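You operate a simulated robot arm through the tools that you are given. There is no shell and no other tool. Be economical: measure what you need, move in short steps, check, and stop when the job is done.

Carry out the task below with a simulated robot arm. There is one attempt and no reset: what you move stays moved.

JOB
Measure the pump on the grey mat: green sign on square A if it gives 10 ml, red if not.
Fine: the pump's red plug in the meter's white port, the meter's white tap open, zero, then count its run and stop the count; within half a ml is good.

Only the result counts: the job must be done as asked and must still hold three seconds after the hand-in. Knocking over, shifting, dropping, spilling or breaking anything else fails it.

ROBOT AND FRAMES
A 7-joint arm with a two-finger parallel gripper, fixed in place. Base frame: the origin is at the foot of the arm, x ahead of it, y to its left, z up; the work surface is at about z = 882. Readings come in mm, degrees, newtons and seconds.
With the tool pointing down near the work surface it reaches from about 340 to 780 mm from the base axis. Its first joint turns from -166.0 to 166.0 degrees. Payload 3.91 kg.
The tool frame sits at the grasp point between the pads (the TCP): z along the fingers, y along the line on which they close. The tips reach 30 mm beyond it. The gripper opens to 110 mm. The fingers are 20 mm wide and 10 mm thick; the gripper's body (48 by 112 mm) begins 55 mm behind the TCP.
Orientation is told as [roll, pitch, yaw] about the base's x, y, z axes, in that order, counted from this pose: with the fingers straight down and closing along the base's y, the tool's x points along the base's -x, its y along +y and its z along -z.

CONTROLS
- The arm moves only by the tool jog_arm. Its arguments are lists of equal length, an entry for each row: "fingers": the gripper command, from -1 (shut) to 1 (fully open), values between in proportion; "dp": the shift along the tool's x, y, z in units of 100 mm (1.0 is 100 mm), a list of three; "rotation": the turn, a rotation vector about the tool's x, y, z in units of 120 degrees (1.0 is 120 degrees), a list of three. In form: {"fingers": [fingers, ...], "dp": [[x, y, z], ...], "rotation": [[ax, ay, az], ...]}. A call has 1 to 20 rows; each row is the pose to reach, as a shift and turn from the pose commanded when the call began, along the tool's axes at that moment. A call with a number of a shift or a turn outside -1 to 1 is refused whole. Each row takes 0.2 s and may step no farther than 50 mm and 8.6 degrees from the row before; otherwise, or with a gripper value out of range, the whole call is refused. Where a pose cannot be reached the arm comes as near as it can. A force on the tool above 40 N (or 10 N above the force at the start of the call, whichever is more), or a blocked arm, ends the call early, and 0.2 s more pass. Each finger travels about 153 mm/s and halts on what it meets, pressing with about 29 N; the grip force reading is that of the motor and also rises with nothing between the fingers. The clock runs only during rows and for 0.2 s after the last one: add rows that repeat a pose to give the fingers time. The reply holds the time, the measured pose of the TCP, the force on the tool along the base axes, the opening and the grip force, in the units named above and with some noise.
- Cameras (640 x 400 px; columns grow to the right, rows downward): "scene" is fixed at [398.7, 498.8, 1665]; the picture's right is [-0.93, -0.36, 0.00], its down [-0.24, 0.63, -0.74] and it looks along [0.26, -0.69, -0.67] (base axes); focal length 311 px, centre (320, 200). "wrist" rides on the gripper at [77, 7, -115] in the tool frame; the picture's right is [-0.09, 1.00, 0.00], its down [-0.80, -0.07, -0.59] and it looks along [-0.59, -0.05, 0.80] (tool axes); focal length 270 px, centre (320, 200). There is no depth. A picture from a camera that has moved, and an enlarged one, comes with that camera's place and axes in the base frame and with its lens.
- snapshot(camera): a new picture of that camera. No time passes.
- slide_trunk(by): slides the trunk up (or, below 0, down) by that many mm; the arm rides with it, the base frame stays. It gives what a move gives, with no picture.
- inspect(camera, box): a new picture of the part [left, top, right, bottom] of that camera's present view, enlarged. No time passes.
- hand_in(): hands the job in; it is judged then, once.

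Work in short steps. Places have to be worked out from the pictures, the camera data and where the tool is seen: move nearer, look again, correct. Check each grasp and each placing, and mend what went wrong. You have 120 turns and 64 pictures in all, those below and enlarged ones among them. Open the gripper and draw the arm clear of the work before you hand the job in, unless the task says otherwise; then end with one line.

The tools are called as name(argument=value, ...) on one line, values as JSON. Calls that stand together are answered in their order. jog_arm: Moves the arm, as the interface text tells. Its arguments: {"type":"object","properties":{"fingers":{"type":"array","items":{"type":"number"}},"dp":{"type":"array","items":{"type":"array","items":{"type":"number"}}},"rotation":{"type":"array","items":{"type":"array","items":{"type":"number"}}}},"required":["fingers","dp","rotation"]} The other tools are called the same way: slide_trunk (by) slides the trunk up or down; snapshot (camera) takes a picture; inspect (camera, box) takes an enlarged picture of a part of a camera's view; hand_in () hands the job in.

At the start:

```text
time: 0.0
ee_pos: [438.8, -268.5, 1284.1]
orientation: [0.0, 0.0, 0.0]
ft_force: [-0.3, 0.1, 0.0]
width: 110.1
grasp_force: 0.0
trunk travel left (down, up): [-525.0, 85.0]
```

scene: 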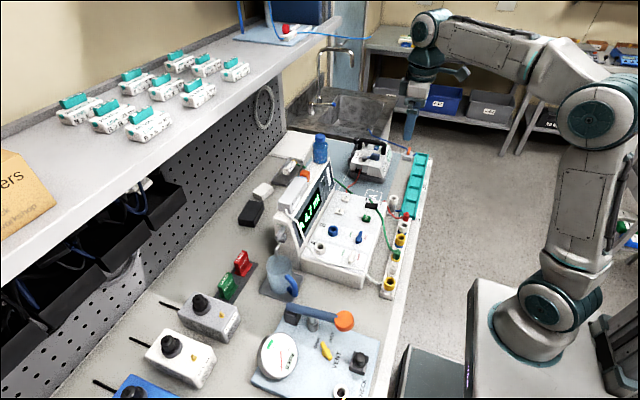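
wrist: 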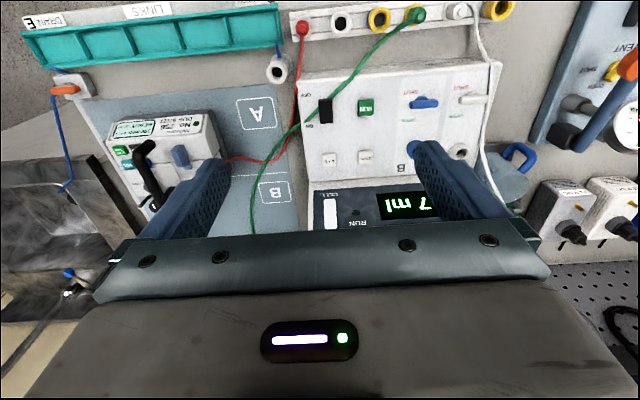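

I start by enlarging the work area in both cameras to identify the pump, meter, plugs and signs.

inspect(camera="scene", box=[260, 120, 440, 300])

inspect(camera="wrist", box=[260, 0, 540, 240])

inspect(camera="wrist", box=[20, 0, 300, 240])

```text
2.22 times, centred on (350, 210) of scene
camera zoom: at [398.7, 498.8, 1665.0], right [-0.93, -0.36, 0.0], down [-0.24, 0.63, -0.74], along [0.26, -0.69, -0.67], focal length 692 px, centre (253, 178)
```

zoom: 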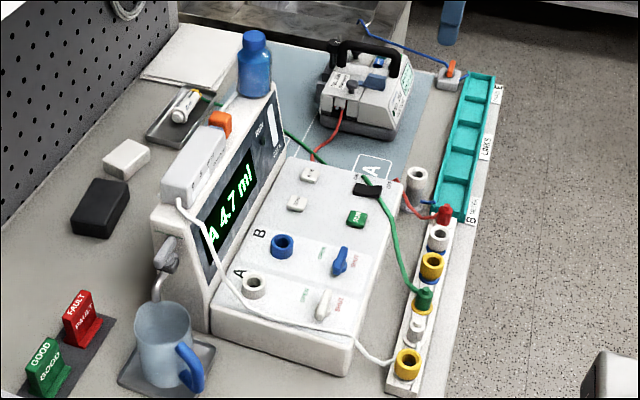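

```text
1.67 times, centred on (400, 120) of wrist
camera zoom: at [361.2, -262.3, 1400.1], right [0.09, 1.0, 0.0], down [0.8, -0.07, 0.59], along [0.59, -0.05, -0.8], focal length 450 px, centre (187, 333)
```

zoom: 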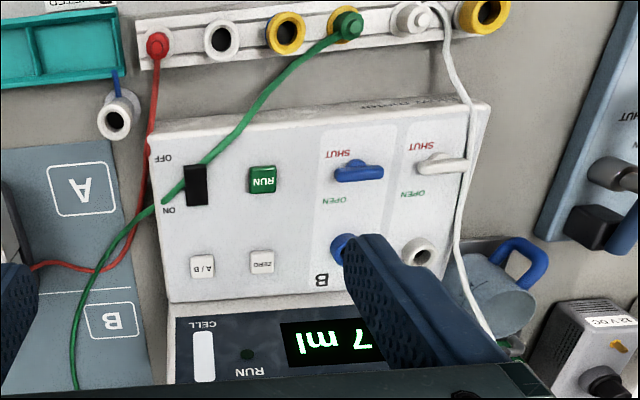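

```text
1.67 times, centred on (160, 120) of wrist
camera zoom: at [361.2, -262.3, 1400.1], right [0.09, 1.0, 0.0], down [0.8, -0.07, 0.59], along [0.59, -0.05, -0.8], focal length 450 px, centre (587, 333)
```

zoom: 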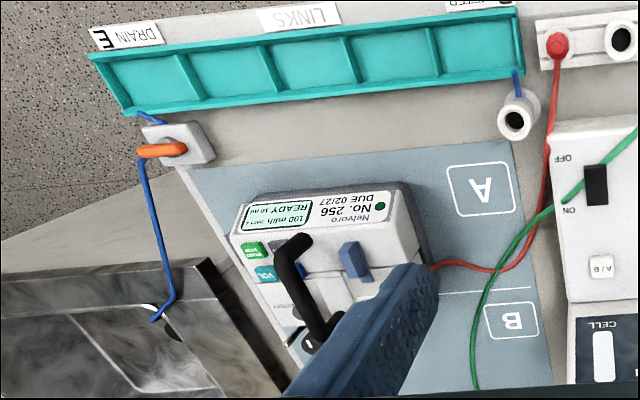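

Pump No. 256 is on the mat with its red hose going to a rack; the meter has a white port and a white tap. I lower the trunk to get closer views.

slide_trunk(by=-120)

jog_arm(fingers=[1, 1, 1], dp=[[0.1, -0.4, 0], [0.2, -0.8, 0], [0.2, -1.0, 0]], rotation=[[0, 0, 0], [0, 0, 0], [0, 0, 0]])

jog_arm(fingers=[1, 1, 1], dp=[[0.1, -0.4, 0], [0.2, -0.8, 0], [0.2, -1.0, 0]], rotation=[[0, 0, 0], [0, 0, 0], [0, 0, 0]])

snapshot(camera="wrist")

```text
time: 1.5
ee_pos: [438.5, -268.5, 1163.6]
orientation: [0.0, 0.0, 0.0]
ft_force: [1.1, 0.1, -0.1]
width: 110.1
grasp_force: 0.1
trunk travel left (down, up): [-405.0, 205.0]
```

```text
time: 2.3
ee_pos: [417.8, -370.7, 1163.9]
orientation: [0.1, 0.0, 0.0]
ft_force: [-0.1, -0.7, -0.1]
width: 110.1
grasp_force: 0.1
trunk travel left (down, up): [-405.0, 205.0]
```

```text
time: 3.1
ee_pos: [398.6, -469.9, 1164.3]
orientation: [0.0, 0.0, 0.0]
ft_force: [-0.7, -0.3, -0.2]
width: 109.6
grasp_force: 0.0
trunk travel left (down, up): [-405.0, 205.0]
```

```text
58 pictures are left
camera wrist: at [322.1, -464.5, 1280.0], right [0.09, 1.0, 0.0], down [0.8, -0.07, 0.59], along [0.59, -0.05, -0.8], focal length 270 px, centre (320, 200)
```

wrist: 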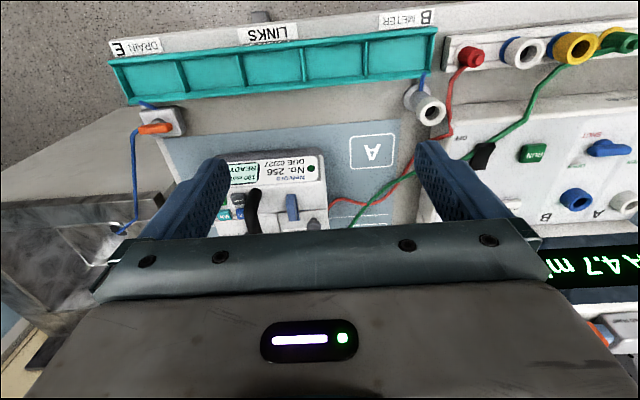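

Zooming on the pump face and on the red plug.

inspect(camera="wrist", box=[200, 130, 350, 240])

inspect(camera="wrist", box=[400, 20, 640, 220])

```text
3.64 times, centred on (275, 185) of wrist
camera zoom: at [322.1, -464.5, 1280.0], right [0.09, 1.0, 0.0], down [0.8, -0.07, 0.59], along [0.59, -0.05, -0.8], focal length 983 px, centre (484, 254)
```

zoom: 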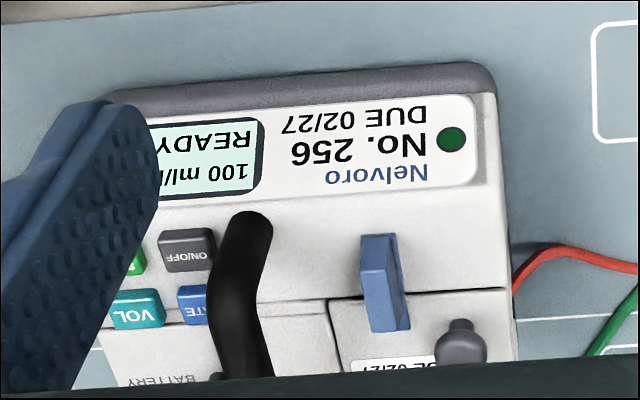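

```text
2.00 times, centred on (520, 120) of wrist
camera zoom: at [322.1, -464.5, 1280.0], right [0.09, 1.0, 0.0], down [0.8, -0.07, 0.59], along [0.59, -0.05, -0.8], focal length 541 px, centre (-80, 360)
```

zoom: 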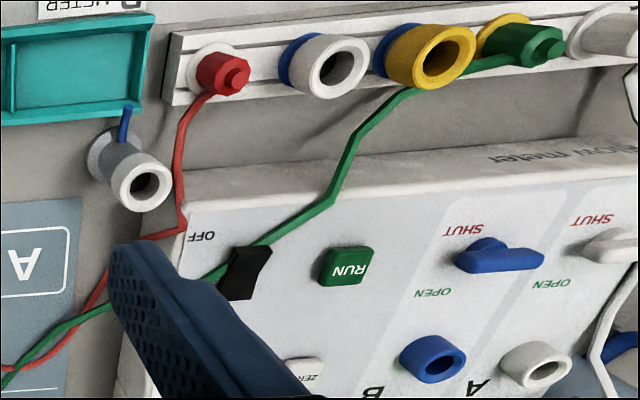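

I shift further to see the pump's screen and keys.

jog_arm(fingers=[1, 1], dp=[[0.35, -0.3, 0], [0.7, -0.6, 0.2]], rotation=[[0, 0, 0], [0, 0, 0]])

inspect(camera="wrist", box=[200, 120, 420, 250])

```text
refused: row 2 steps farther than a row can; nothing moved
```

```text
2.91 times, centred on (310, 185) of wrist
camera zoom: at [322.1, -464.5, 1280.0], right [0.09, 1.0, 0.0], down [0.8, -0.07, 0.59], along [0.59, -0.05, -0.8], focal length 786 px, centre (349, 244)
```

zoom: 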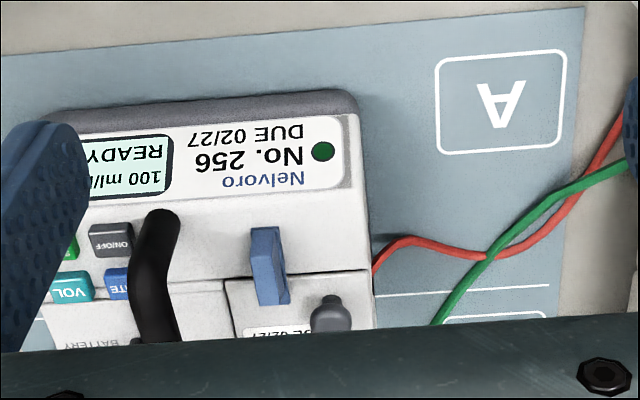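

Row step too long; I retry with smaller steps.

jog_arm(fingers=[1, 1, 1], dp=[[0.3, -0.2, 0], [0.6, -0.4, 0], [0.8, -0.6, 0.2]], rotation=[[0, 0, 0], [0, 0, 0], [0, 0, 0]])

snapshot(camera="wrist")

inspect(camera="wrist", box=[200, 150, 400, 300])

```text
time: 3.9
ee_pos: [318.8, -532.5, 1146.1]
orientation: [-0.1, 0.0, 0.0]
ft_force: [-0.5, -0.5, -0.5]
width: 109.8
grasp_force: 0.1
trunk travel left (down, up): [-405.0, 205.0]
```

```text
54 pictures are left
camera wrist: at [240.9, -526.6, 1261.6], right [0.09, 1.0, 0.0], down [0.8, -0.07, 0.59], along [0.59, -0.05, -0.8], focal length 270 px, centre (320, 200)
```

wrist: 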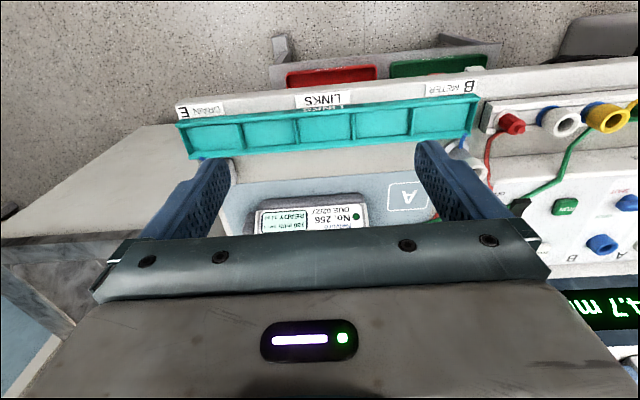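

```text
2.67 times, centred on (300, 225) of wrist
camera zoom: at [240.9, -526.6, 1261.6], right [0.09, 1.0, 0.0], down [0.8, -0.07, 0.59], along [0.59, -0.05, -0.8], focal length 721 px, centre (373, 133)
```

zoom: 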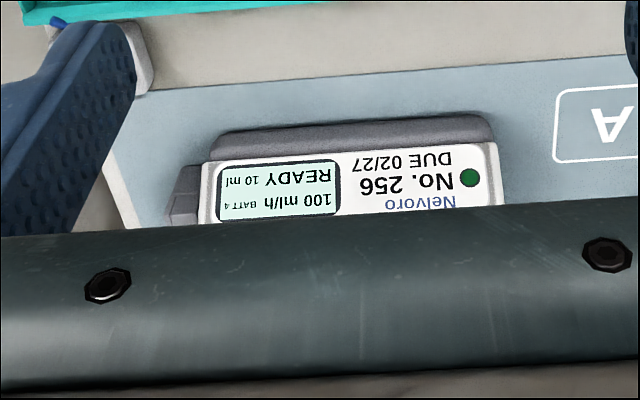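

The screen reads 100 ml/h, BATT 4, READY 10 ml. I move forward to see the keys beside the fingers.

jog_arm(fingers=[1, 1, 1], dp=[[-0.4, 0, -0.1], [-0.8, 0, -0.2], [-1.0, -0.1, -0.3]], rotation=[[0, 0, 0], [0, 0, 0], [0, 0, 0]])

jog_arm(fingers=[1], dp=[[-0.2, -0.2, 0]], rotation=[[0, 0, 0]])

inspect(camera="wrist", box=[200, 50, 440, 250])

```text
time: 4.7
ee_pos: [379.5, -521.5, 1159.4]
orientation: [0.1, 0.0, 0.0]
ft_force: [-0.3, 0.7, -0.2]
width: 109.8
grasp_force: 0.0
out of reach, approached as far as the arm can: row 2, 3
trunk travel left (down, up): [-405.0, 205.0]
```

```text
time: 5.1
ee_pos: [390.4, -527.6, 1143.3]
orientation: [0.0, -0.2, -0.1]
ft_force: [-0.3, 0.9, 0.4]
width: 109.9
grasp_force: 0.1
out of reach, approached as far as the arm can: row 1
trunk travel left (down, up): [-405.0, 205.0]
```

```text
2.00 times, centred on (320, 150) of wrist
camera zoom: at [312.4, -522.3, 1258.8], right [0.09, 1.0, 0.0], down [0.8, -0.07, 0.6], along [0.59, -0.05, -0.8], focal length 541 px, centre (320, 300)
```

zoom: 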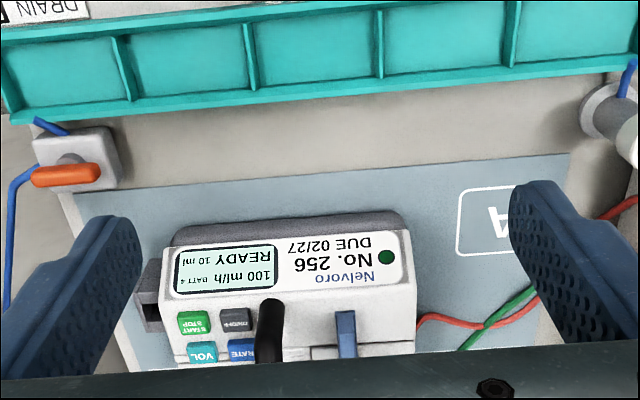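

Computed positions: red plug ≈ (390,-289,938), white port ≈ (594,-40,968), RUN ≈ (507,-200,961), white tap ≈ (510,-28,955). I go above the red plug and look.

jog_arm(fingers=[1, 1, 1], dp=[[0, 0.4, 0], [0, 0.8, 0], [0, 1.0, 0]], rotation=[[0, 0, 0], [0, 0, 0], [0, 0, 0]])

jog_arm(fingers=[1, 0.5, 0.2], dp=[[0, 0.4, 0.1], [0, 0.8, 0.2], [0, 1.0, 0.3]], rotation=[[0, 0, 0], [0, 0, 0], [0, 0, 0]])

jog_arm(fingers=[0, 0, 0], dp=[[0, 0.3, 0.3], [0, 0.4, 0.6], [0, 0.4, 0.8]], rotation=[[0, 0, 0], [0, 0, 0], [0, 0, 0]])

snapshot(camera="wrist")

```text
time: 5.9
ee_pos: [390.2, -426.6, 1142.6]
orientation: [-0.1, 0.0, 0.0]
ft_force: [0.0, -1.1, -0.3]
width: 109.8
grasp_force: 0.0
trunk travel left (down, up): [-405.0, 205.0]
```

```text
time: 6.7
ee_pos: [388.6, -326.7, 1113.6]
orientation: [0.0, 0.0, -0.1]
ft_force: [0.7, -0.5, 0.2]
width: 66.1
grasp_force: 0.1
trunk travel left (down, up): [-405.0, 205.0]
```

```text
time: 7.5
ee_pos: [388.3, -290.7, 1030.9]
orientation: [-0.1, -0.1, -0.1]
ft_force: [0.7, -0.3, 0.4]
width: 54.9
grasp_force: 0.1
trunk travel left (down, up): [-405.0, 205.0]
```

```text
51 pictures are left
camera wrist: at [311.2, -284.1, 1147.8], right [0.09, 1.0, 0.0], down [0.8, -0.07, 0.59], along [0.59, -0.05, -0.8], focal length 270 px, centre (320, 200)
```

wrist: 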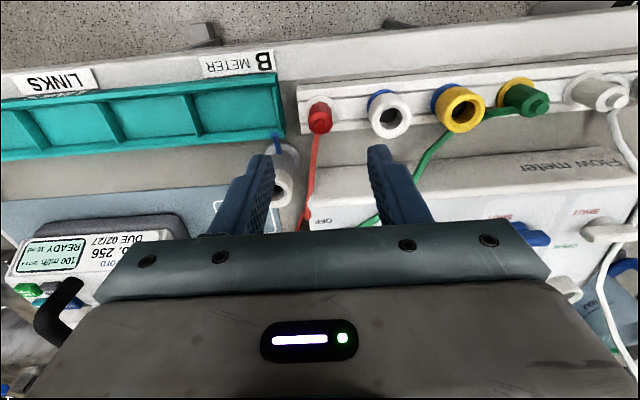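

I zoom in on the plug to find its top precisely.

inspect(camera="wrist", box=[270, 70, 390, 145])

```text
5.33 times, centred on (330, 108) of wrist
camera zoom: at [311.2, -284.1, 1147.8], right [0.09, 1.0, 0.0], down [0.8, -0.07, 0.59], along [0.59, -0.05, -0.8], focal length 1442 px, centre (267, 693)
```

zoom: 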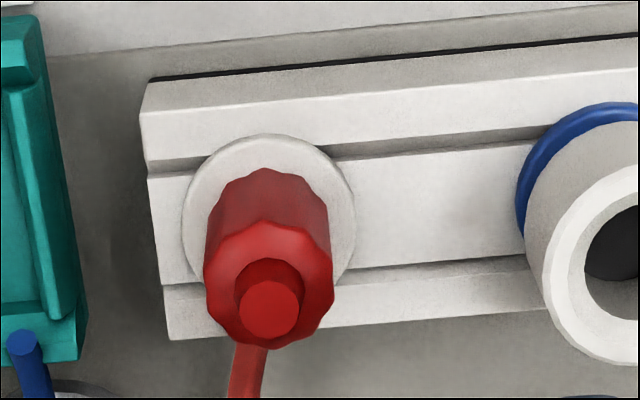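

Plug top z≈938, base z≈904, axis at (390,-290.6), diameter ≈20 mm. I narrow the fingers to ~32 mm and descend around it.

jog_arm(fingers=[-0.42, -0.42, -0.42, -0.42], dp=[[-0.017, 0, 0.1], [-0.017, 0, 0.4], [-0.017, 0, 0.75], [-0.017, 0, 0.9]], rotation=[[0, 0, 0], [0, 0, 0], [0, 0, 0], [0, 0, 0]])

snapshot(camera="wrist")

```text
time: 8.5
ee_pos: [390.0, -288.5, 941.1]
orientation: [0.0, 0.1, 0.0]
ft_force: [0.0, 0.2, 0.0]
width: 31.6
grasp_force: 0.0
trunk travel left (down, up): [-405.0, 205.0]
```

```text
49 pictures are left
camera wrist: at [313.1, -282.9, 1056.6], right [0.09, 1.0, 0.0], down [0.8, -0.07, 0.59], along [0.59, -0.05, -0.8], focal length 270 px, centre (320, 200)
```

wrist: 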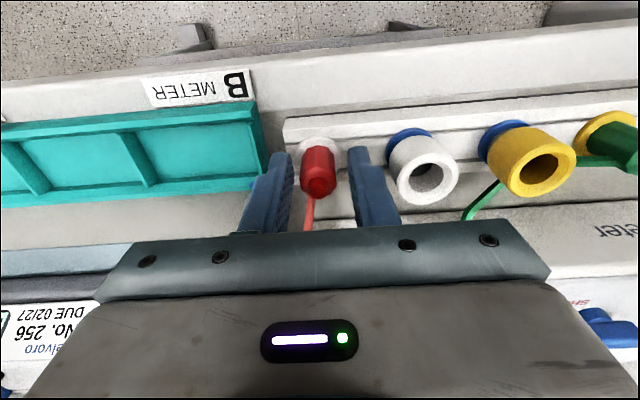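

The plug sits between the fingers; I shift 2 mm in -y and close.

jog_arm(fingers=[-0.42, -1, -1, -1], dp=[[0, -0.02, 0.01], [0, -0.02, 0.01], [0, -0.02, 0.01], [0, -0.02, 0.01]], rotation=[[0, 0, 0], [0, 0, 0], [0, 0, 0], [0, 0, 0]])

jog_arm(fingers=[-1, -1, -1, -1], dp=[[0, 0, -0.2], [0, 0, -0.5], [0, 0, -0.8], [0, 0, -0.95]], rotation=[[0, 0, 0], [0, 0, 0], [0, 0, 0], [0, 0, 0]])

snapshot(camera="wrist")

```text
time: 9.5
ee_pos: [390.6, -288.7, 940.1]
orientation: [0.0, -0.1, 0.0]
ft_force: [-0.7, -0.1, -0.2]
width: 16.2
grasp_force: 29.1
trunk travel left (down, up): [-405.0, 205.0]
```

```text
time: 10.5
ee_pos: [390.8, -291.1, 1036.2]
orientation: [0.0, 0.0, 0.0]
ft_force: [0.0, 0.9, -0.8]
width: 16.5
grasp_force: 29.1
trunk travel left (down, up): [-405.0, 205.0]
```

```text
48 pictures are left
camera wrist: at [313.1, -285.3, 1152.1], right [0.09, 1.0, 0.0], down [0.8, -0.07, 0.59], along [0.59, -0.05, -0.8], focal length 270 px, centre (320, 200)
```

wrist: 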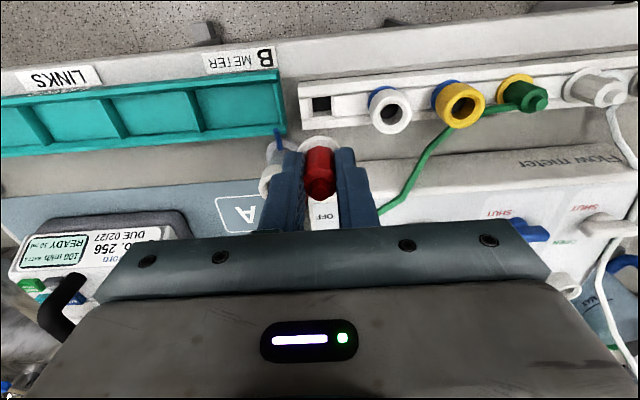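

The plug came out cleanly. I raise a bit and carry it toward the port, then look.

jog_arm(fingers=[-1, -1, -1], dp=[[-0.1, 0.3, -0.3], [-0.2, 0.65, -0.5], [-0.3, 1.0, -0.7]], rotation=[[0, 0, 0], [0, 0, 0], [0, 0, 0]])

jog_arm(fingers=[-1, -1, -1], dp=[[-0.2, 0.35, 0], [-0.4, 0.7, 0], [-0.5, 1.0, 0]], rotation=[[0, 0, 0], [0, 0, 0], [0, 0, 0]])

snapshot(camera="wrist")

inspect(camera="scene", box=[240, 120, 460, 300])

```text
time: 11.3
ee_pos: [419.5, -190.8, 1105.1]
orientation: [0.0, 0.0, 0.0]
ft_force: [0.4, -0.1, 0.5]
width: 16.4
grasp_force: 28.7
trunk travel left (down, up): [-405.0, 205.0]
```

```text
time: 12.1
ee_pos: [470.2, -88.9, 1106.0]
orientation: [0.1, 0.0, -0.1]
ft_force: [0.2, -0.7, 0.1]
width: 16.4
grasp_force: 28.6
trunk travel left (down, up): [-405.0, 205.0]
```

```text
47 pictures are left
camera wrist: at [393.6, -83.3, 1222.0], right [0.09, 1.0, 0.0], down [0.8, -0.07, 0.59], along [0.59, -0.05, -0.8], focal length 270 px, centre (320, 200)
```

wrist: 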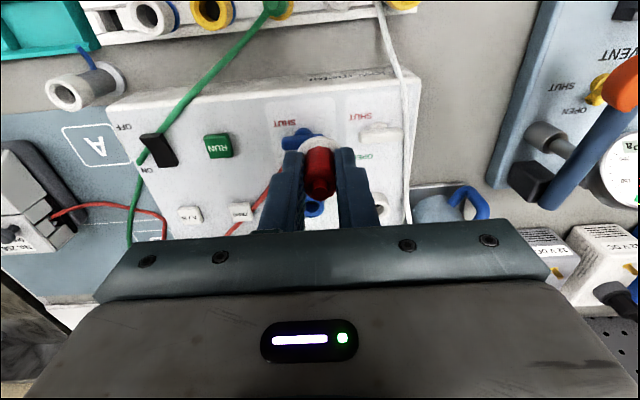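

```text
2.22 times, centred on (350, 210) of scene
camera zoom: at [398.7, 498.8, 1665.0], right [-0.93, -0.36, 0.0], down [-0.24, 0.63, -0.74], along [0.26, -0.69, -0.67], focal length 692 px, centre (253, 178)
```

zoom: 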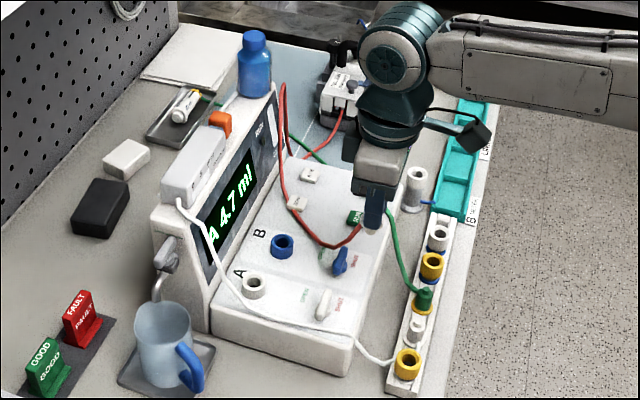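

Path is clear and the display slopes back. I go straight above the port at the same height to measure it.

jog_arm(fingers=[-1, -1, -1], dp=[[-0.35, 0.2, 0], [-0.7, 0.4, 0], [-1.0, 0.49, 0]], rotation=[[0, 0, 0], [0, 0, 0], [0, 0, 0]])

jog_arm(fingers=[-1, -1], dp=[[-0.2, 0, 0], [-0.24, 0, 0]], rotation=[[0, 0, 0], [0, 0, 0]])

snapshot(camera="wrist")

inspect(camera="wrist", box=[240, 50, 440, 200])

```text
time: 12.9
ee_pos: [572.6, -39.9, 1102.8]
orientation: [0.0, 0.0, 0.0]
ft_force: [0.6, 0.1, -0.4]
width: 16.3
grasp_force: 29.1
trunk travel left (down, up): [-405.0, 205.0]
```

```text
time: 13.5
ee_pos: [596.0, -41.7, 1104.5]
orientation: [0.0, 0.0, 0.0]
ft_force: [0.3, 1.0, 0.6]
width: 16.4
grasp_force: 29.1
trunk travel left (down, up): [-405.0, 205.0]
```

```text
45 pictures are left
camera wrist: at [518.9, -35.1, 1219.9], right [0.09, 1.0, 0.0], down [0.8, -0.07, 0.59], along [0.59, -0.05, -0.8], focal length 270 px, centre (320, 200)
```

wrist: 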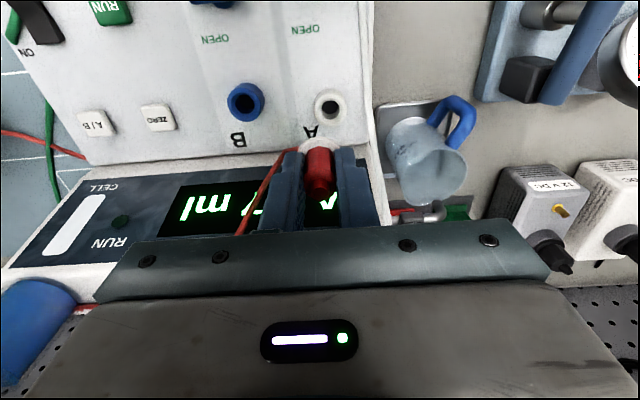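

```text
2.67 times, centred on (340, 125) of wrist
camera zoom: at [518.9, -35.1, 1219.9], right [0.09, 1.0, 0.0], down [0.8, -0.07, 0.59], along [0.59, -0.05, -0.8], focal length 721 px, centre (267, 400)
```

zoom: 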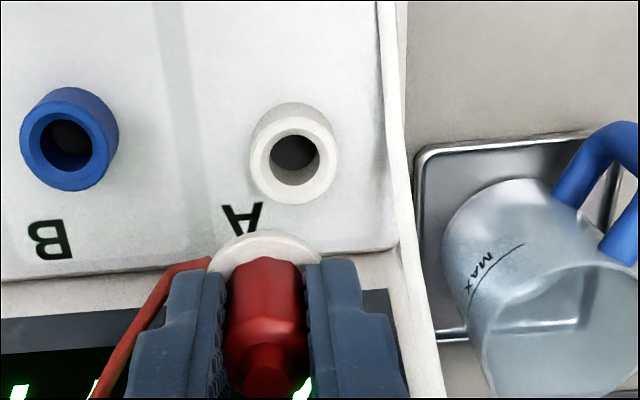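

Port top measured at about (601.6,-32.6,968). I move above that and lower to z≈1055 for a closer check.

jog_arm(fingers=[-1, -1, -1], dp=[[-0.03, 0.04, 0.1], [-0.06, 0.085, 0.3], [-0.06, 0.085, 0.5]], rotation=[[0, 0, 0], [0, 0, 0], [0, 0, 0]])

inspect(camera="wrist", box=[240, 70, 400, 190])

inspect(camera="scene", box=[300, 180, 400, 260])

```text
time: 14.3
ee_pos: [600.5, -32.3, 1053.9]
orientation: [0.0, 0.0, 0.0]
ft_force: [0.1, 0.5, 0.3]
width: 16.5
grasp_force: 28.8
trunk travel left (down, up): [-405.0, 205.0]
```

```text
3.33 times, centred on (320, 130) of wrist
camera zoom: at [523.6, -26.9, 1169.6], right [0.09, 1.0, 0.0], down [0.8, -0.07, 0.59], along [0.59, -0.05, -0.8], focal length 901 px, centre (320, 433)
```

zoom: 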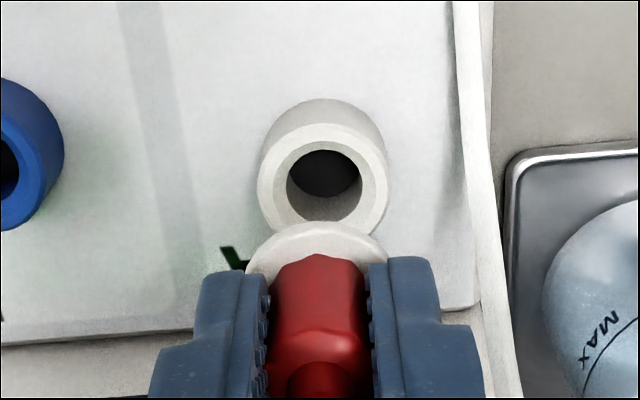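

```text
5.00 times, centred on (350, 220) of scene
camera zoom: at [398.7, 498.8, 1665.0], right [-0.93, -0.36, 0.0], down [-0.24, 0.63, -0.74], along [0.26, -0.69, -0.67], focal length 1556 px, centre (170, 100)
```

zoom: 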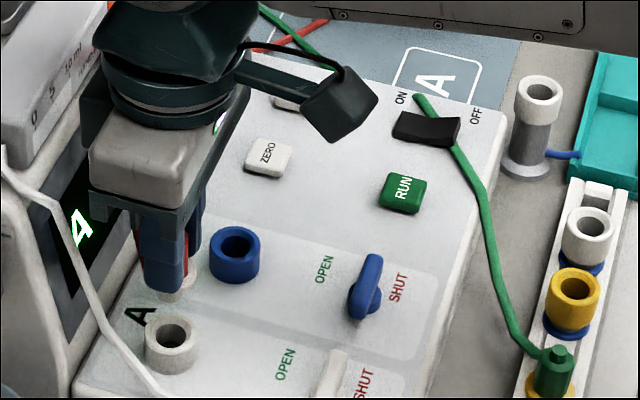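

Plug ring appears ≈2 mm too far in +x and ≈1.5 mm in -y relative to the port; I correct and lower to just above it.

jog_arm(fingers=[-1, -1], dp=[[0.01, 0.015, 0.1], [0.015, 0.015, 0.25]], rotation=[[0, 0, 0], [0, 0, 0]])

inspect(camera="wrist", box=[240, 70, 400, 190])

inspect(camera="scene", box=[310, 210, 370, 258])

```text
time: 14.9
ee_pos: [598.0, -32.1, 1028.5]
orientation: [0.1, 0.0, -0.1]
ft_force: [0.3, -1.1, -0.2]
width: 16.4
grasp_force: 29.1
trunk travel left (down, up): [-405.0, 205.0]
```

```text
3.33 times, centred on (320, 130) of wrist
camera zoom: at [520.8, -26.3, 1145.1], right [0.09, 1.0, 0.0], down [0.8, -0.07, 0.59], along [0.59, -0.05, -0.8], focal length 901 px, centre (320, 433)
```

zoom: 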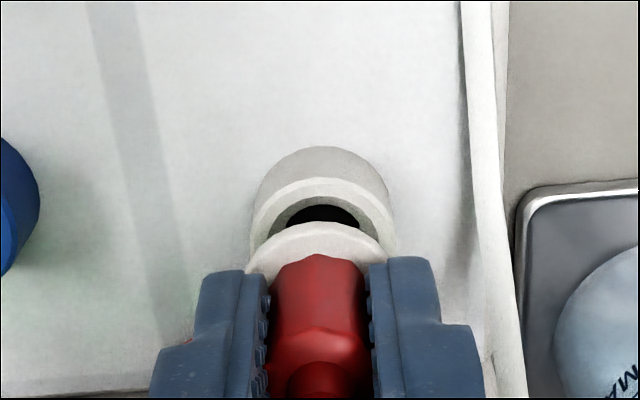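

```text
8.33 times, centred on (340, 234) of scene
camera zoom: at [398.7, 498.8, 1665.0], right [-0.93, -0.36, 0.0], down [-0.24, 0.63, -0.74], along [0.26, -0.69, -0.67], focal length 2594 px, centre (153, -83)
```

zoom: 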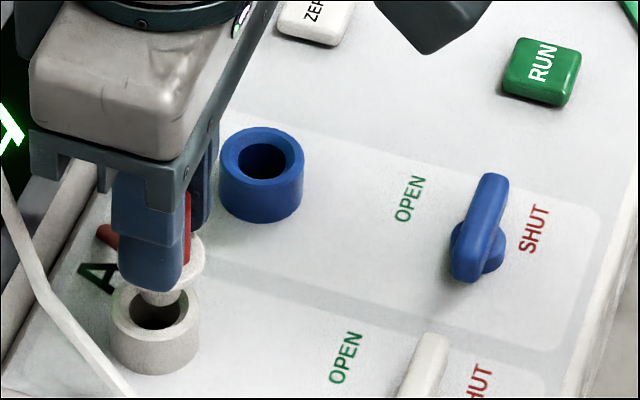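

Nozzle tip looks nearly centred over the hole; a small +1 mm x/y correction and a slow descent to seat it (ring meets port top near TCP z≈1004).

jog_arm(fingers=[-1, -1, -1, -1], dp=[[-0.012, 0.01, 0.02], [-0.012, 0.01, 0.08], [-0.012, 0.01, 0.14], [-0.012, 0.01, 0.2]], rotation=[[0, 0, 0], [0, 0, 0], [0, 0, 0], [0, 0, 0]])

inspect(camera="scene", box=[310, 210, 370, 258])

inspect(camera="wrist", box=[240, 70, 400, 190])

```text
time: 15.9
ee_pos: [600.0, -29.6, 1009.1]
orientation: [0.0, -0.1, 0.0]
ft_force: [-1.0, 0.5, 0.2]
width: 16.3
grasp_force: 29.4
trunk travel left (down, up): [-405.0, 205.0]
```

```text
8.33 times, centred on (340, 234) of scene
camera zoom: at [398.7, 498.8, 1665.0], right [-0.93, -0.36, 0.0], down [-0.24, 0.63, -0.74], along [0.26, -0.69, -0.67], focal length 2594 px, centre (153, -83)
```

zoom: 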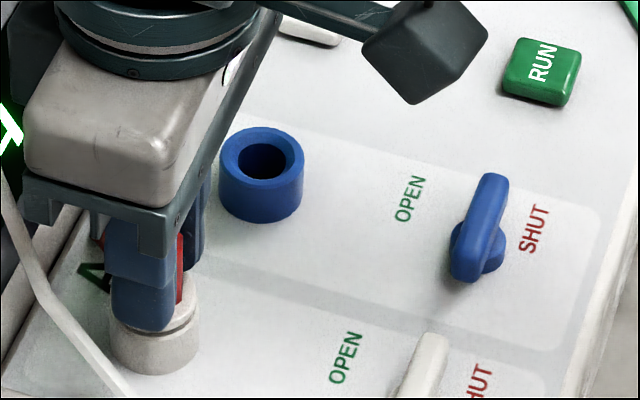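

```text
3.33 times, centred on (320, 130) of wrist
camera zoom: at [522.8, -24.7, 1125.5], right [0.09, 1.0, 0.0], down [0.8, -0.07, 0.59], along [0.59, -0.05, -0.8], focal length 901 px, centre (320, 433)
```

zoom: 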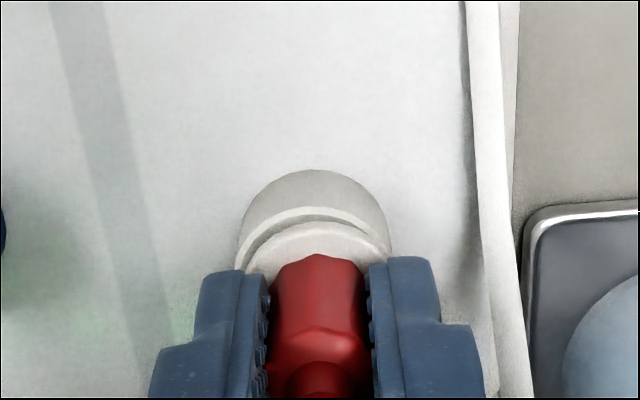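

Almost seated with no force; I push down the last few mm.

jog_arm(fingers=[-1, -1, -1], dp=[[-0.007, -0.003, 0.03], [-0.007, -0.003, 0.06], [-0.007, -0.003, 0.09]], rotation=[[0, 0, 0], [0, 0, 0], [0, 0, 0]])

inspect(camera="wrist", box=[240, 70, 400, 190])

```text
time: 16.7
ee_pos: [601.2, -30.7, 1004.4]
orientation: [0.0, -0.3, 0.0]
ft_force: [-4.0, -0.7, 15.8]
width: 16.6
grasp_force: 28.5
trunk travel left (down, up): [-405.0, 205.0]
```

```text
3.33 times, centred on (320, 130) of wrist
camera zoom: at [522.6, -24.5, 1120.6], right [0.09, 1.0, 0.0], down [0.8, -0.07, 0.6], along [0.6, -0.05, -0.8], focal length 901 px, centre (320, 433)
```

zoom: 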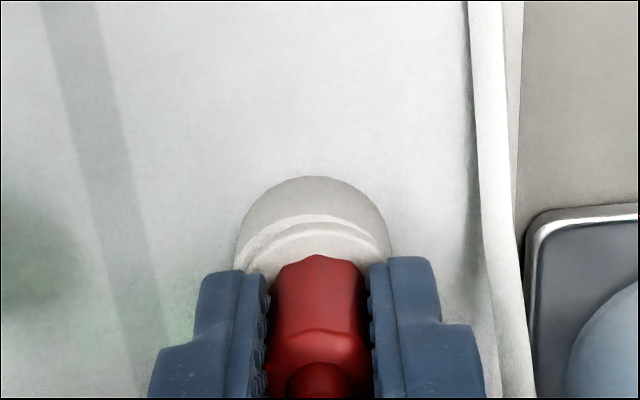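

Contact 16 N at z≈1004 as predicted: seated. I open and withdraw upward.

jog_arm(fingers=[-0.5, -0.4, -0.4, -0.4, -0.4], dp=[[0, 0, -0.02], [0, 0, -0.02], [0, 0, -0.2], [0, 0, -0.6], [0, 0, -0.95]], rotation=[[0, 0, 0], [0, 0, 0], [0, 0, 0], [0, 0, 0], [0, 0, 0]])

jog_arm(fingers=[-1, -1, -1], dp=[[0.4, 0, 0], [0.8, 0, 0], [0.9, 0, 0]], rotation=[[0, 0, 0], [0, 0, 0], [0, 0, 0]])

snapshot(camera="wrist")

inspect(camera="scene", box=[260, 140, 400, 260])

```text
time: 17.9
ee_pos: [600.4, -29.4, 1095.5]
orientation: [0.0, 0.0, 0.0]
ft_force: [-0.5, 0.3, -0.3]
width: 33.0
grasp_force: 0.0
trunk travel left (down, up): [-405.0, 205.0]
```

```text
time: 18.7
ee_pos: [510.8, -29.6, 1096.5]
orientation: [0.0, 0.0, 0.0]
ft_force: [-0.7, -0.2, 0.3]
width: 0.0
grasp_force: 28.1
trunk travel left (down, up): [-405.0, 205.0]
```

```text
36 pictures are left
camera wrist: at [433.3, -23.5, 1211.3], right [0.09, 1.0, 0.0], down [0.8, -0.07, 0.59], along [0.59, -0.05, -0.8], focal length 270 px, centre (320, 200)
```

wrist: 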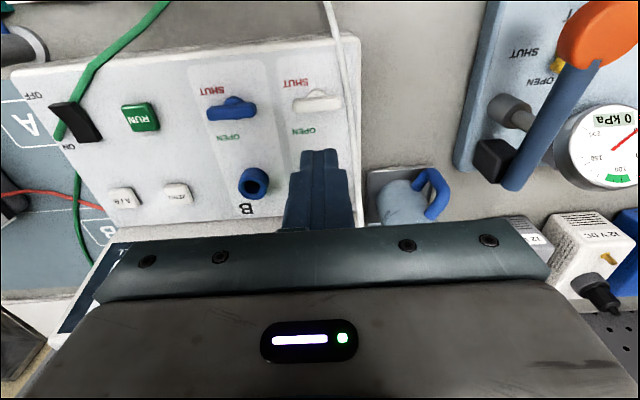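

```text
3.33 times, centred on (330, 200) of scene
camera zoom: at [398.7, 498.8, 1665.0], right [-0.93, -0.36, 0.0], down [-0.24, 0.63, -0.74], along [0.26, -0.69, -0.67], focal length 1037 px, centre (287, 200)
```

zoom: 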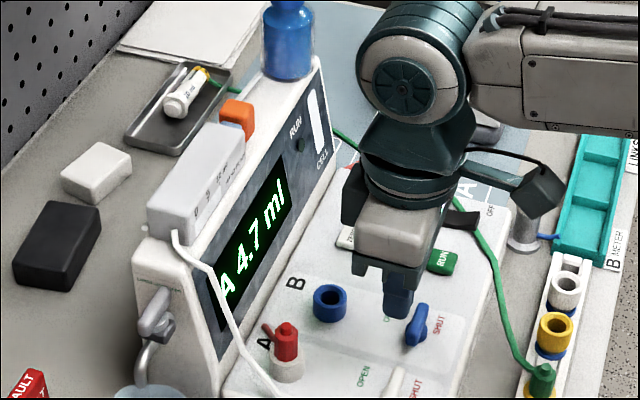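

The plug is standing in port A. I zoom on the white tap to understand how it turns.

inspect(camera="wrist", box=[200, 70, 360, 170])

inspect(camera="scene", box=[330, 210, 400, 260])

```text
4.00 times, centred on (280, 120) of wrist
camera zoom: at [433.3, -23.5, 1211.3], right [0.09, 1.0, 0.0], down [0.8, -0.07, 0.59], along [0.59, -0.05, -0.8], focal length 1081 px, centre (480, 520)
```

zoom: 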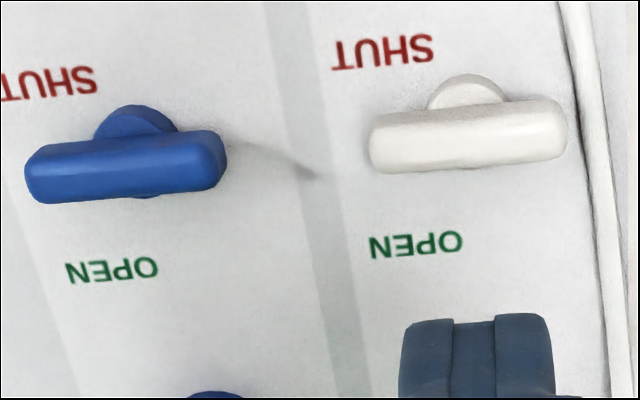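

```text
8.00 times, centred on (365, 235) of scene
camera zoom: at [398.7, 498.8, 1665.0], right [-0.93, -0.36, 0.0], down [-0.24, 0.63, -0.74], along [0.26, -0.69, -0.67], focal length 2490 px, centre (-40, -80)
```

zoom: 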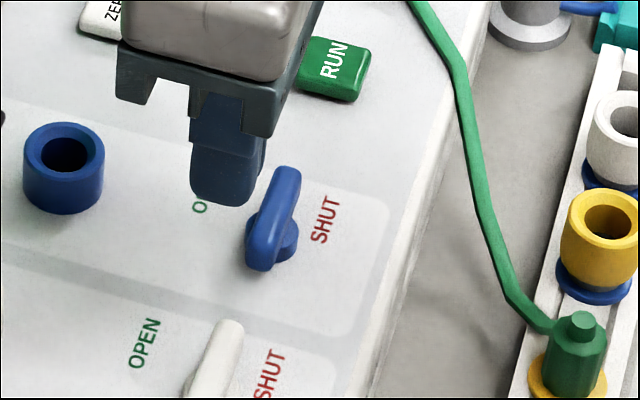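

The tap bar lies along y at SHUT with a vertical pivot at about (507,-32). I rotate the tool 90° so the fingers close along x.

jog_arm(fingers=[-0.5, -0.5, -0.5, -0.5, -0.5, -0.5, -0.5, -0.5, -0.5, -0.5, -0.5], dp=[[0.03, -0.02, 0], [0.03, -0.02, 0], [0.03, -0.02, 0], [0.03, -0.02, 0], [0.03, -0.02, 0], [0.03, -0.02, 0], [0.03, -0.02, 0], [0.03, -0.02, 0], [0.03, -0.02, 0], [0.03, -0.02, 0], [0.03, -0.02, 0]], rotation=[[0, 0, 0.07], [0, 0, 0.14], [0, 0, 0.21], [0, 0, 0.28], [0, 0, 0.35], [0, 0, 0.42], [0, 0, 0.49], [0, 0, 0.56], [0, 0, 0.63], [0, 0, 0.7], [0, 0, 0.75]])

snapshot(camera="wrist")

```text
time: 21.1
ee_pos: [507.2, -32.3, 1095.8]
orientation: [0.1, 0.0, -90.0]
ft_force: [-0.7, -0.4, -0.7]
width: 27.5
grasp_force: 0.2
trunk travel left (down, up): [-405.0, 205.0]
```

```text
32 pictures are left
camera wrist: at [515.2, 44.0, 1211.8], right [1.0, -0.09, 0.0], down [-0.07, -0.8, 0.59], along [-0.05, -0.59, -0.8], focal length 270 px, centre (320, 200)
```

wrist: 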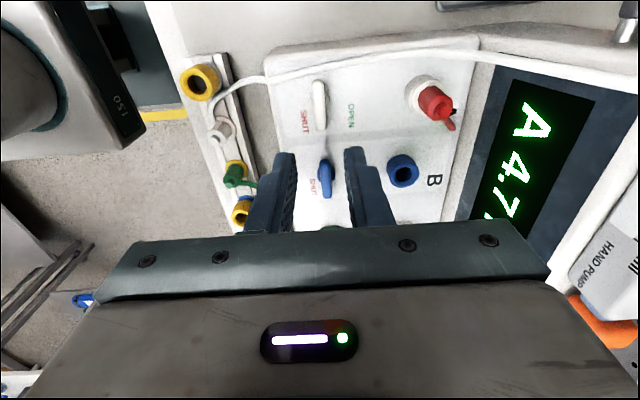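

Tap is aligned between the fingers (about x≈508). I descend with ~34 mm opening to z≈996 and check.

jog_arm(fingers=[-0.4, -0.4, -0.4], dp=[[0, 0.01, 0.4], [0, 0.01, 0.8], [0, 0.01, 1.0]], rotation=[[0, 0, 0], [0, 0, 0], [0, 0, 0]])

inspect(camera="wrist", box=[200, 50, 440, 240])

inspect(camera="scene", box=[320, 200, 400, 260])

```text
time: 21.9
ee_pos: [508.6, -32.4, 994.0]
orientation: [0.0, 0.0, -90.0]
ft_force: [-0.6, 0.7, -0.3]
width: 33.1
grasp_force: 0.0
trunk travel left (down, up): [-405.0, 205.0]
```

```text
2.11 times, centred on (320, 145) of wrist
camera zoom: at [514.9, 43.7, 1109.3], right [1.0, -0.09, 0.0], down [-0.07, -0.8, 0.59], along [-0.05, -0.59, -0.8], focal length 569 px, centre (320, 316)
```

zoom: 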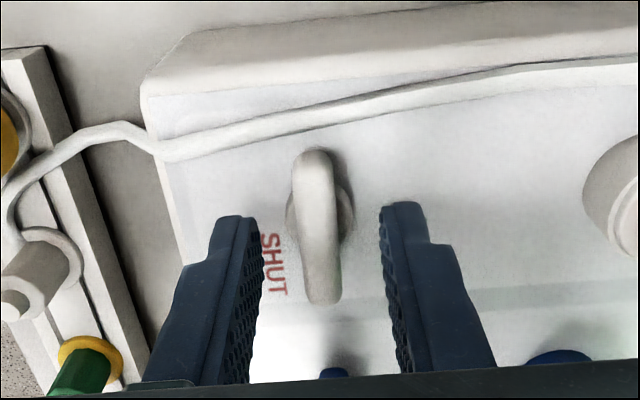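

```text
6.67 times, centred on (360, 230) of scene
camera zoom: at [398.7, 498.8, 1665.0], right [-0.93, -0.36, 0.0], down [-0.24, 0.63, -0.74], along [0.26, -0.69, -0.67], focal length 2075 px, centre (53, 0)
```

zoom: 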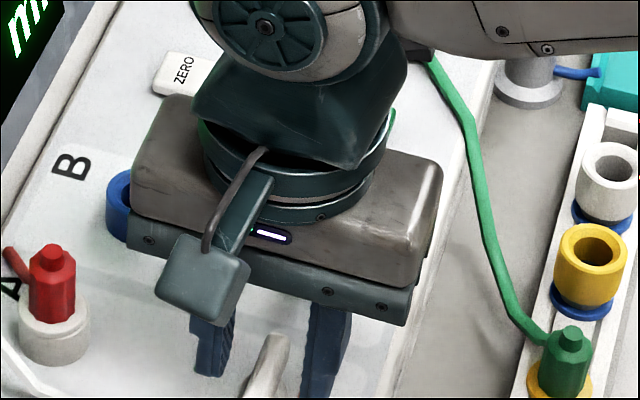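

Bar is centred between the fingers with pivot at y≈-31. I lower 7 mm more and close on it.

jog_arm(fingers=[-0.4, -0.4, -1, -1, -1], dp=[[-0.01, 0, 0.04], [-0.01, 0, 0.07], [-0.01, 0, 0.07], [-0.01, 0, 0.07], [-0.01, 0, 0.07]], rotation=[[0, 0, 0], [0, 0, 0], [0, 0, 0], [0, 0, 0], [0, 0, 0]])

inspect(camera="wrist", box=[200, 50, 440, 240])

```text
time: 23.1
ee_pos: [506.6, -32.8, 987.4]
orientation: [-0.1, 0.0, -89.9]
ft_force: [-2.6, 0.2, 1.0]
width: 18.9
grasp_force: 44.7
trunk travel left (down, up): [-405.0, 205.0]
```

```text
2.11 times, centred on (320, 145) of wrist
camera zoom: at [514.5, 42.6, 1103.5], right [1.0, -0.09, 0.0], down [-0.07, -0.8, 0.59], along [-0.05, -0.59, -0.8], focal length 569 px, centre (320, 316)
```

zoom: 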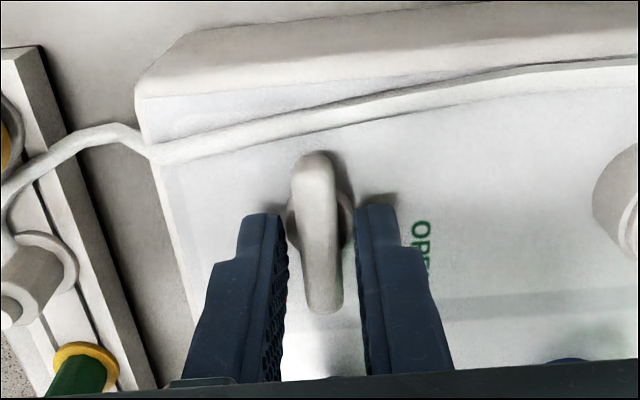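

The fingers caught the round base (19 mm), not the bar. I open, rise 6 mm and close again.

jog_arm(fingers=[-0.5, -0.5, -0.5, -1, -1, -1], dp=[[0, 0, 0], [0, 0, -0.06], [0, 0.01, -0.06], [0, 0.01, -0.06], [0, 0.01, -0.06], [0, 0.01, -0.06]], rotation=[[0, 0, 0], [0, 0, 0], [0, 0, 0], [0, 0, 0], [0, 0, 0], [0, 0, 0]])

```text
time: 24.5
ee_pos: [507.6, -32.7, 994.2]
orientation: [-0.1, -0.1, -90.0]
ft_force: [-9.3, -0.2, -4.4]
width: 10.9
grasp_force: 44.7
trunk travel left (down, up): [-405.0, 205.0]
```

Now holding the 11 mm bar. I test-turn 17° back toward yaw -73.

jog_arm(fingers=[-1, -1, -1], dp=[[0, 0, 0], [0, 0, 0], [0, 0, 0]], rotation=[[0, 0, -0.07], [0, 0, -0.14], [0, 0, -0.14]])

inspect(camera="wrist", box=[200, 50, 440, 240])

```text
time: 25.3
ee_pos: [508.8, -32.2, 995.3]
orientation: [0.2, 0.0, -73.0]
ft_force: [-10.9, 2.1, 1.8]
width: 10.9
grasp_force: 45.7
trunk travel left (down, up): [-405.0, 205.0]
```

```text
2.11 times, centred on (320, 145) of wrist
camera zoom: at [492.1, 41.6, 1110.8], right [0.98, 0.2, 0.0], down [0.16, -0.79, 0.59], along [0.12, -0.58, -0.8], focal length 569 px, centre (320, 316)
```

zoom: 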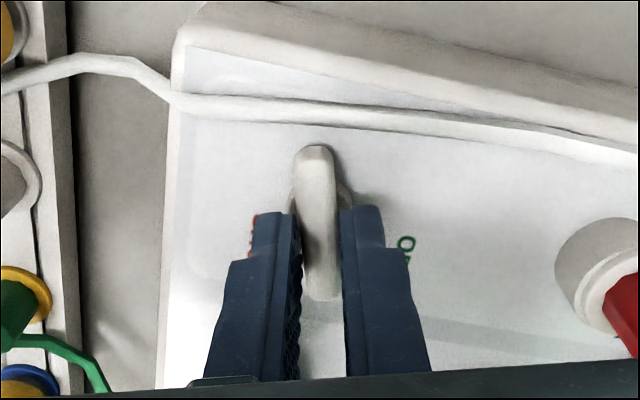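

The bar turned with the gripper and no resistance. I continue to the full quarter turn.

jog_arm(fingers=[-1, -1, -1, -1, -1, -1, -1, -1, -1, -1], dp=[[0, 0, 0], [0, 0, 0], [0, 0, 0], [0, 0, 0], [0, 0, 0], [0, 0, 0], [0, 0, 0], [0, 0, 0], [0, 0, 0], [0, 0, 0]], rotation=[[0, 0, -0.07], [0, 0, -0.14], [0, 0, -0.21], [0, 0, -0.28], [0, 0, -0.35], [0, 0, -0.42], [0, 0, -0.49], [0, 0, -0.56], [0, 0, -0.61], [0, 0, -0.61]])

inspect(camera="wrist", box=[200, 50, 440, 240])

```text
time: 27.5
ee_pos: [510.0, -33.3, 993.6]
orientation: [0.0, 0.0, -0.1]
ft_force: [0.6, -0.8, 4.5]
width: 28.7
grasp_force: 45.5
trunk travel left (down, up): [-405.0, 205.0]
```

```text
2.11 times, centred on (320, 145) of wrist
camera zoom: at [432.3, -27.1, 1110.2], right [0.09, 1.0, 0.0], down [0.8, -0.07, 0.59], along [0.59, -0.05, -0.8], focal length 569 px, centre (320, 316)
```

zoom: 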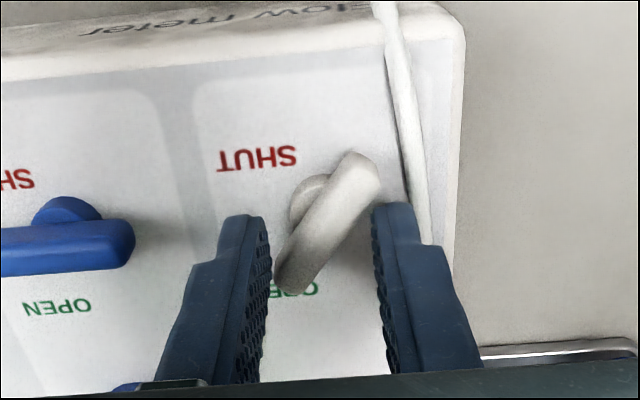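

The bar has swung ~57° toward the OPEN mark, then the fingers slid along it. I squeeze a bit longer to see whether it turns more or is at its stop.

jog_arm(fingers=[-1, -1, -1, -1], dp=[[0, 0, 0], [0, 0, 0], [0, 0, 0], [0, 0, 0]], rotation=[[0, 0, 0], [0, 0, 0], [0, 0, -0.05], [0, 0, -0.05]])

```text
time: 28.5
ee_pos: [509.8, -33.9, 994.9]
orientation: [0.1, 0.0, 6.0]
ft_force: [-0.7, -1.0, 2.5]
width: 34.5
grasp_force: 45.5
trunk travel left (down, up): [-405.0, 205.0]
```

It is firmly at its stop, so the tap is open. I release slightly, rise, and view the panel.

jog_arm(fingers=[-0.25, -0.25, -0.25, -0.25, -0.6], dp=[[0, 0, 0], [0, 0, -0.15], [0, 0, -0.4], [0, 0, -0.8], [0.1, -0.1, -1.0]], rotation=[[0, 0, 0], [0, 0, 0], [0, 0, 0.05], [0, 0, 0.05], [0, 0, 0.05]])

jog_arm(fingers=[-1, -1, -1], dp=[[0, -0.45, 0], [0, -0.9, 0], [0, -1, 0]], rotation=[[0, 0, 0], [0, 0, 0], [0, 0, 0]])

snapshot(camera="wrist")

```text
time: 29.7
ee_pos: [499.2, -45.8, 1095.4]
orientation: [-0.1, 0.0, 0.0]
ft_force: [0.1, 0.3, 0.4]
width: 22.0
grasp_force: 0.1
trunk travel left (down, up): [-405.0, 205.0]
```

```text
time: 30.5
ee_pos: [498.8, -146.0, 1093.0]
orientation: [0.0, 0.1, 0.1]
ft_force: [0.4, 0.0, -0.3]
width: 0.1
grasp_force: 29.5
trunk travel left (down, up): [-405.0, 205.0]
```

```text
26 pictures are left
camera wrist: at [421.6, -139.3, 1208.2], right [0.09, 1.0, 0.0], down [0.8, -0.07, 0.59], along [0.59, -0.05, -0.8], focal length 270 px, centre (320, 200)
```

wrist: 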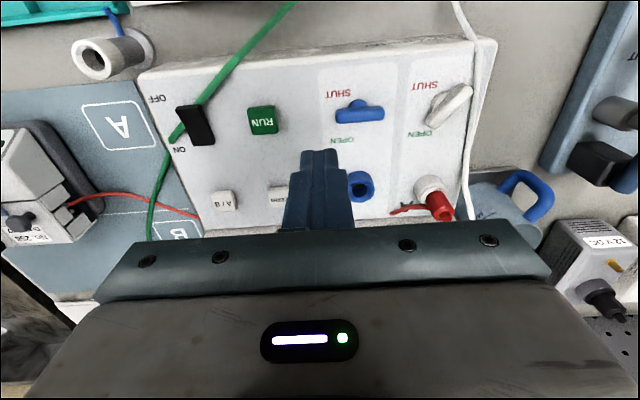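

The tap points to OPEN. ZERO is at ≈(596.5,-202), RUN at ≈(506,-200). I move above ZERO with closed fingers.

jog_arm(fingers=[-1, -1, -1], dp=[[-0.35, -0.2, 0], [-0.7, -0.4, 0.05], [-0.975, -0.56, 0.3]], rotation=[[0, 0, 0], [0, 0, 0], [0, 0, 0]])

snapshot(camera="wrist")

```text
time: 31.3
ee_pos: [597.4, -199.8, 1063.7]
orientation: [-0.1, 0.0, 0.0]
ft_force: [-0.1, -0.6, -0.1]
width: 0.0
grasp_force: 29.0
trunk travel left (down, up): [-405.0, 205.0]
```

```text
25 pictures are left
camera wrist: at [520.3, -193.9, 1178.5], right [0.09, 1.0, 0.0], down [0.8, -0.07, 0.59], along [0.59, -0.05, -0.8], focal length 270 px, centre (320, 200)
```

wrist: 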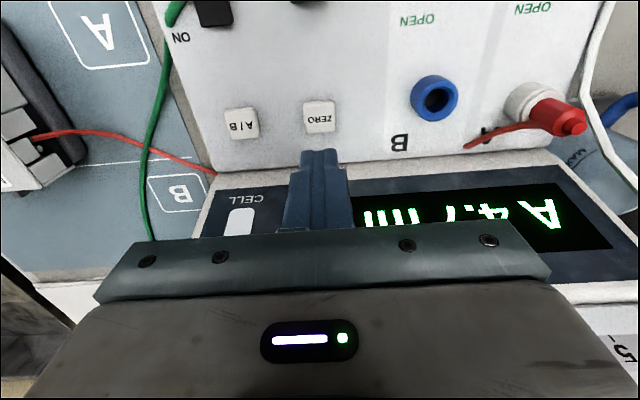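

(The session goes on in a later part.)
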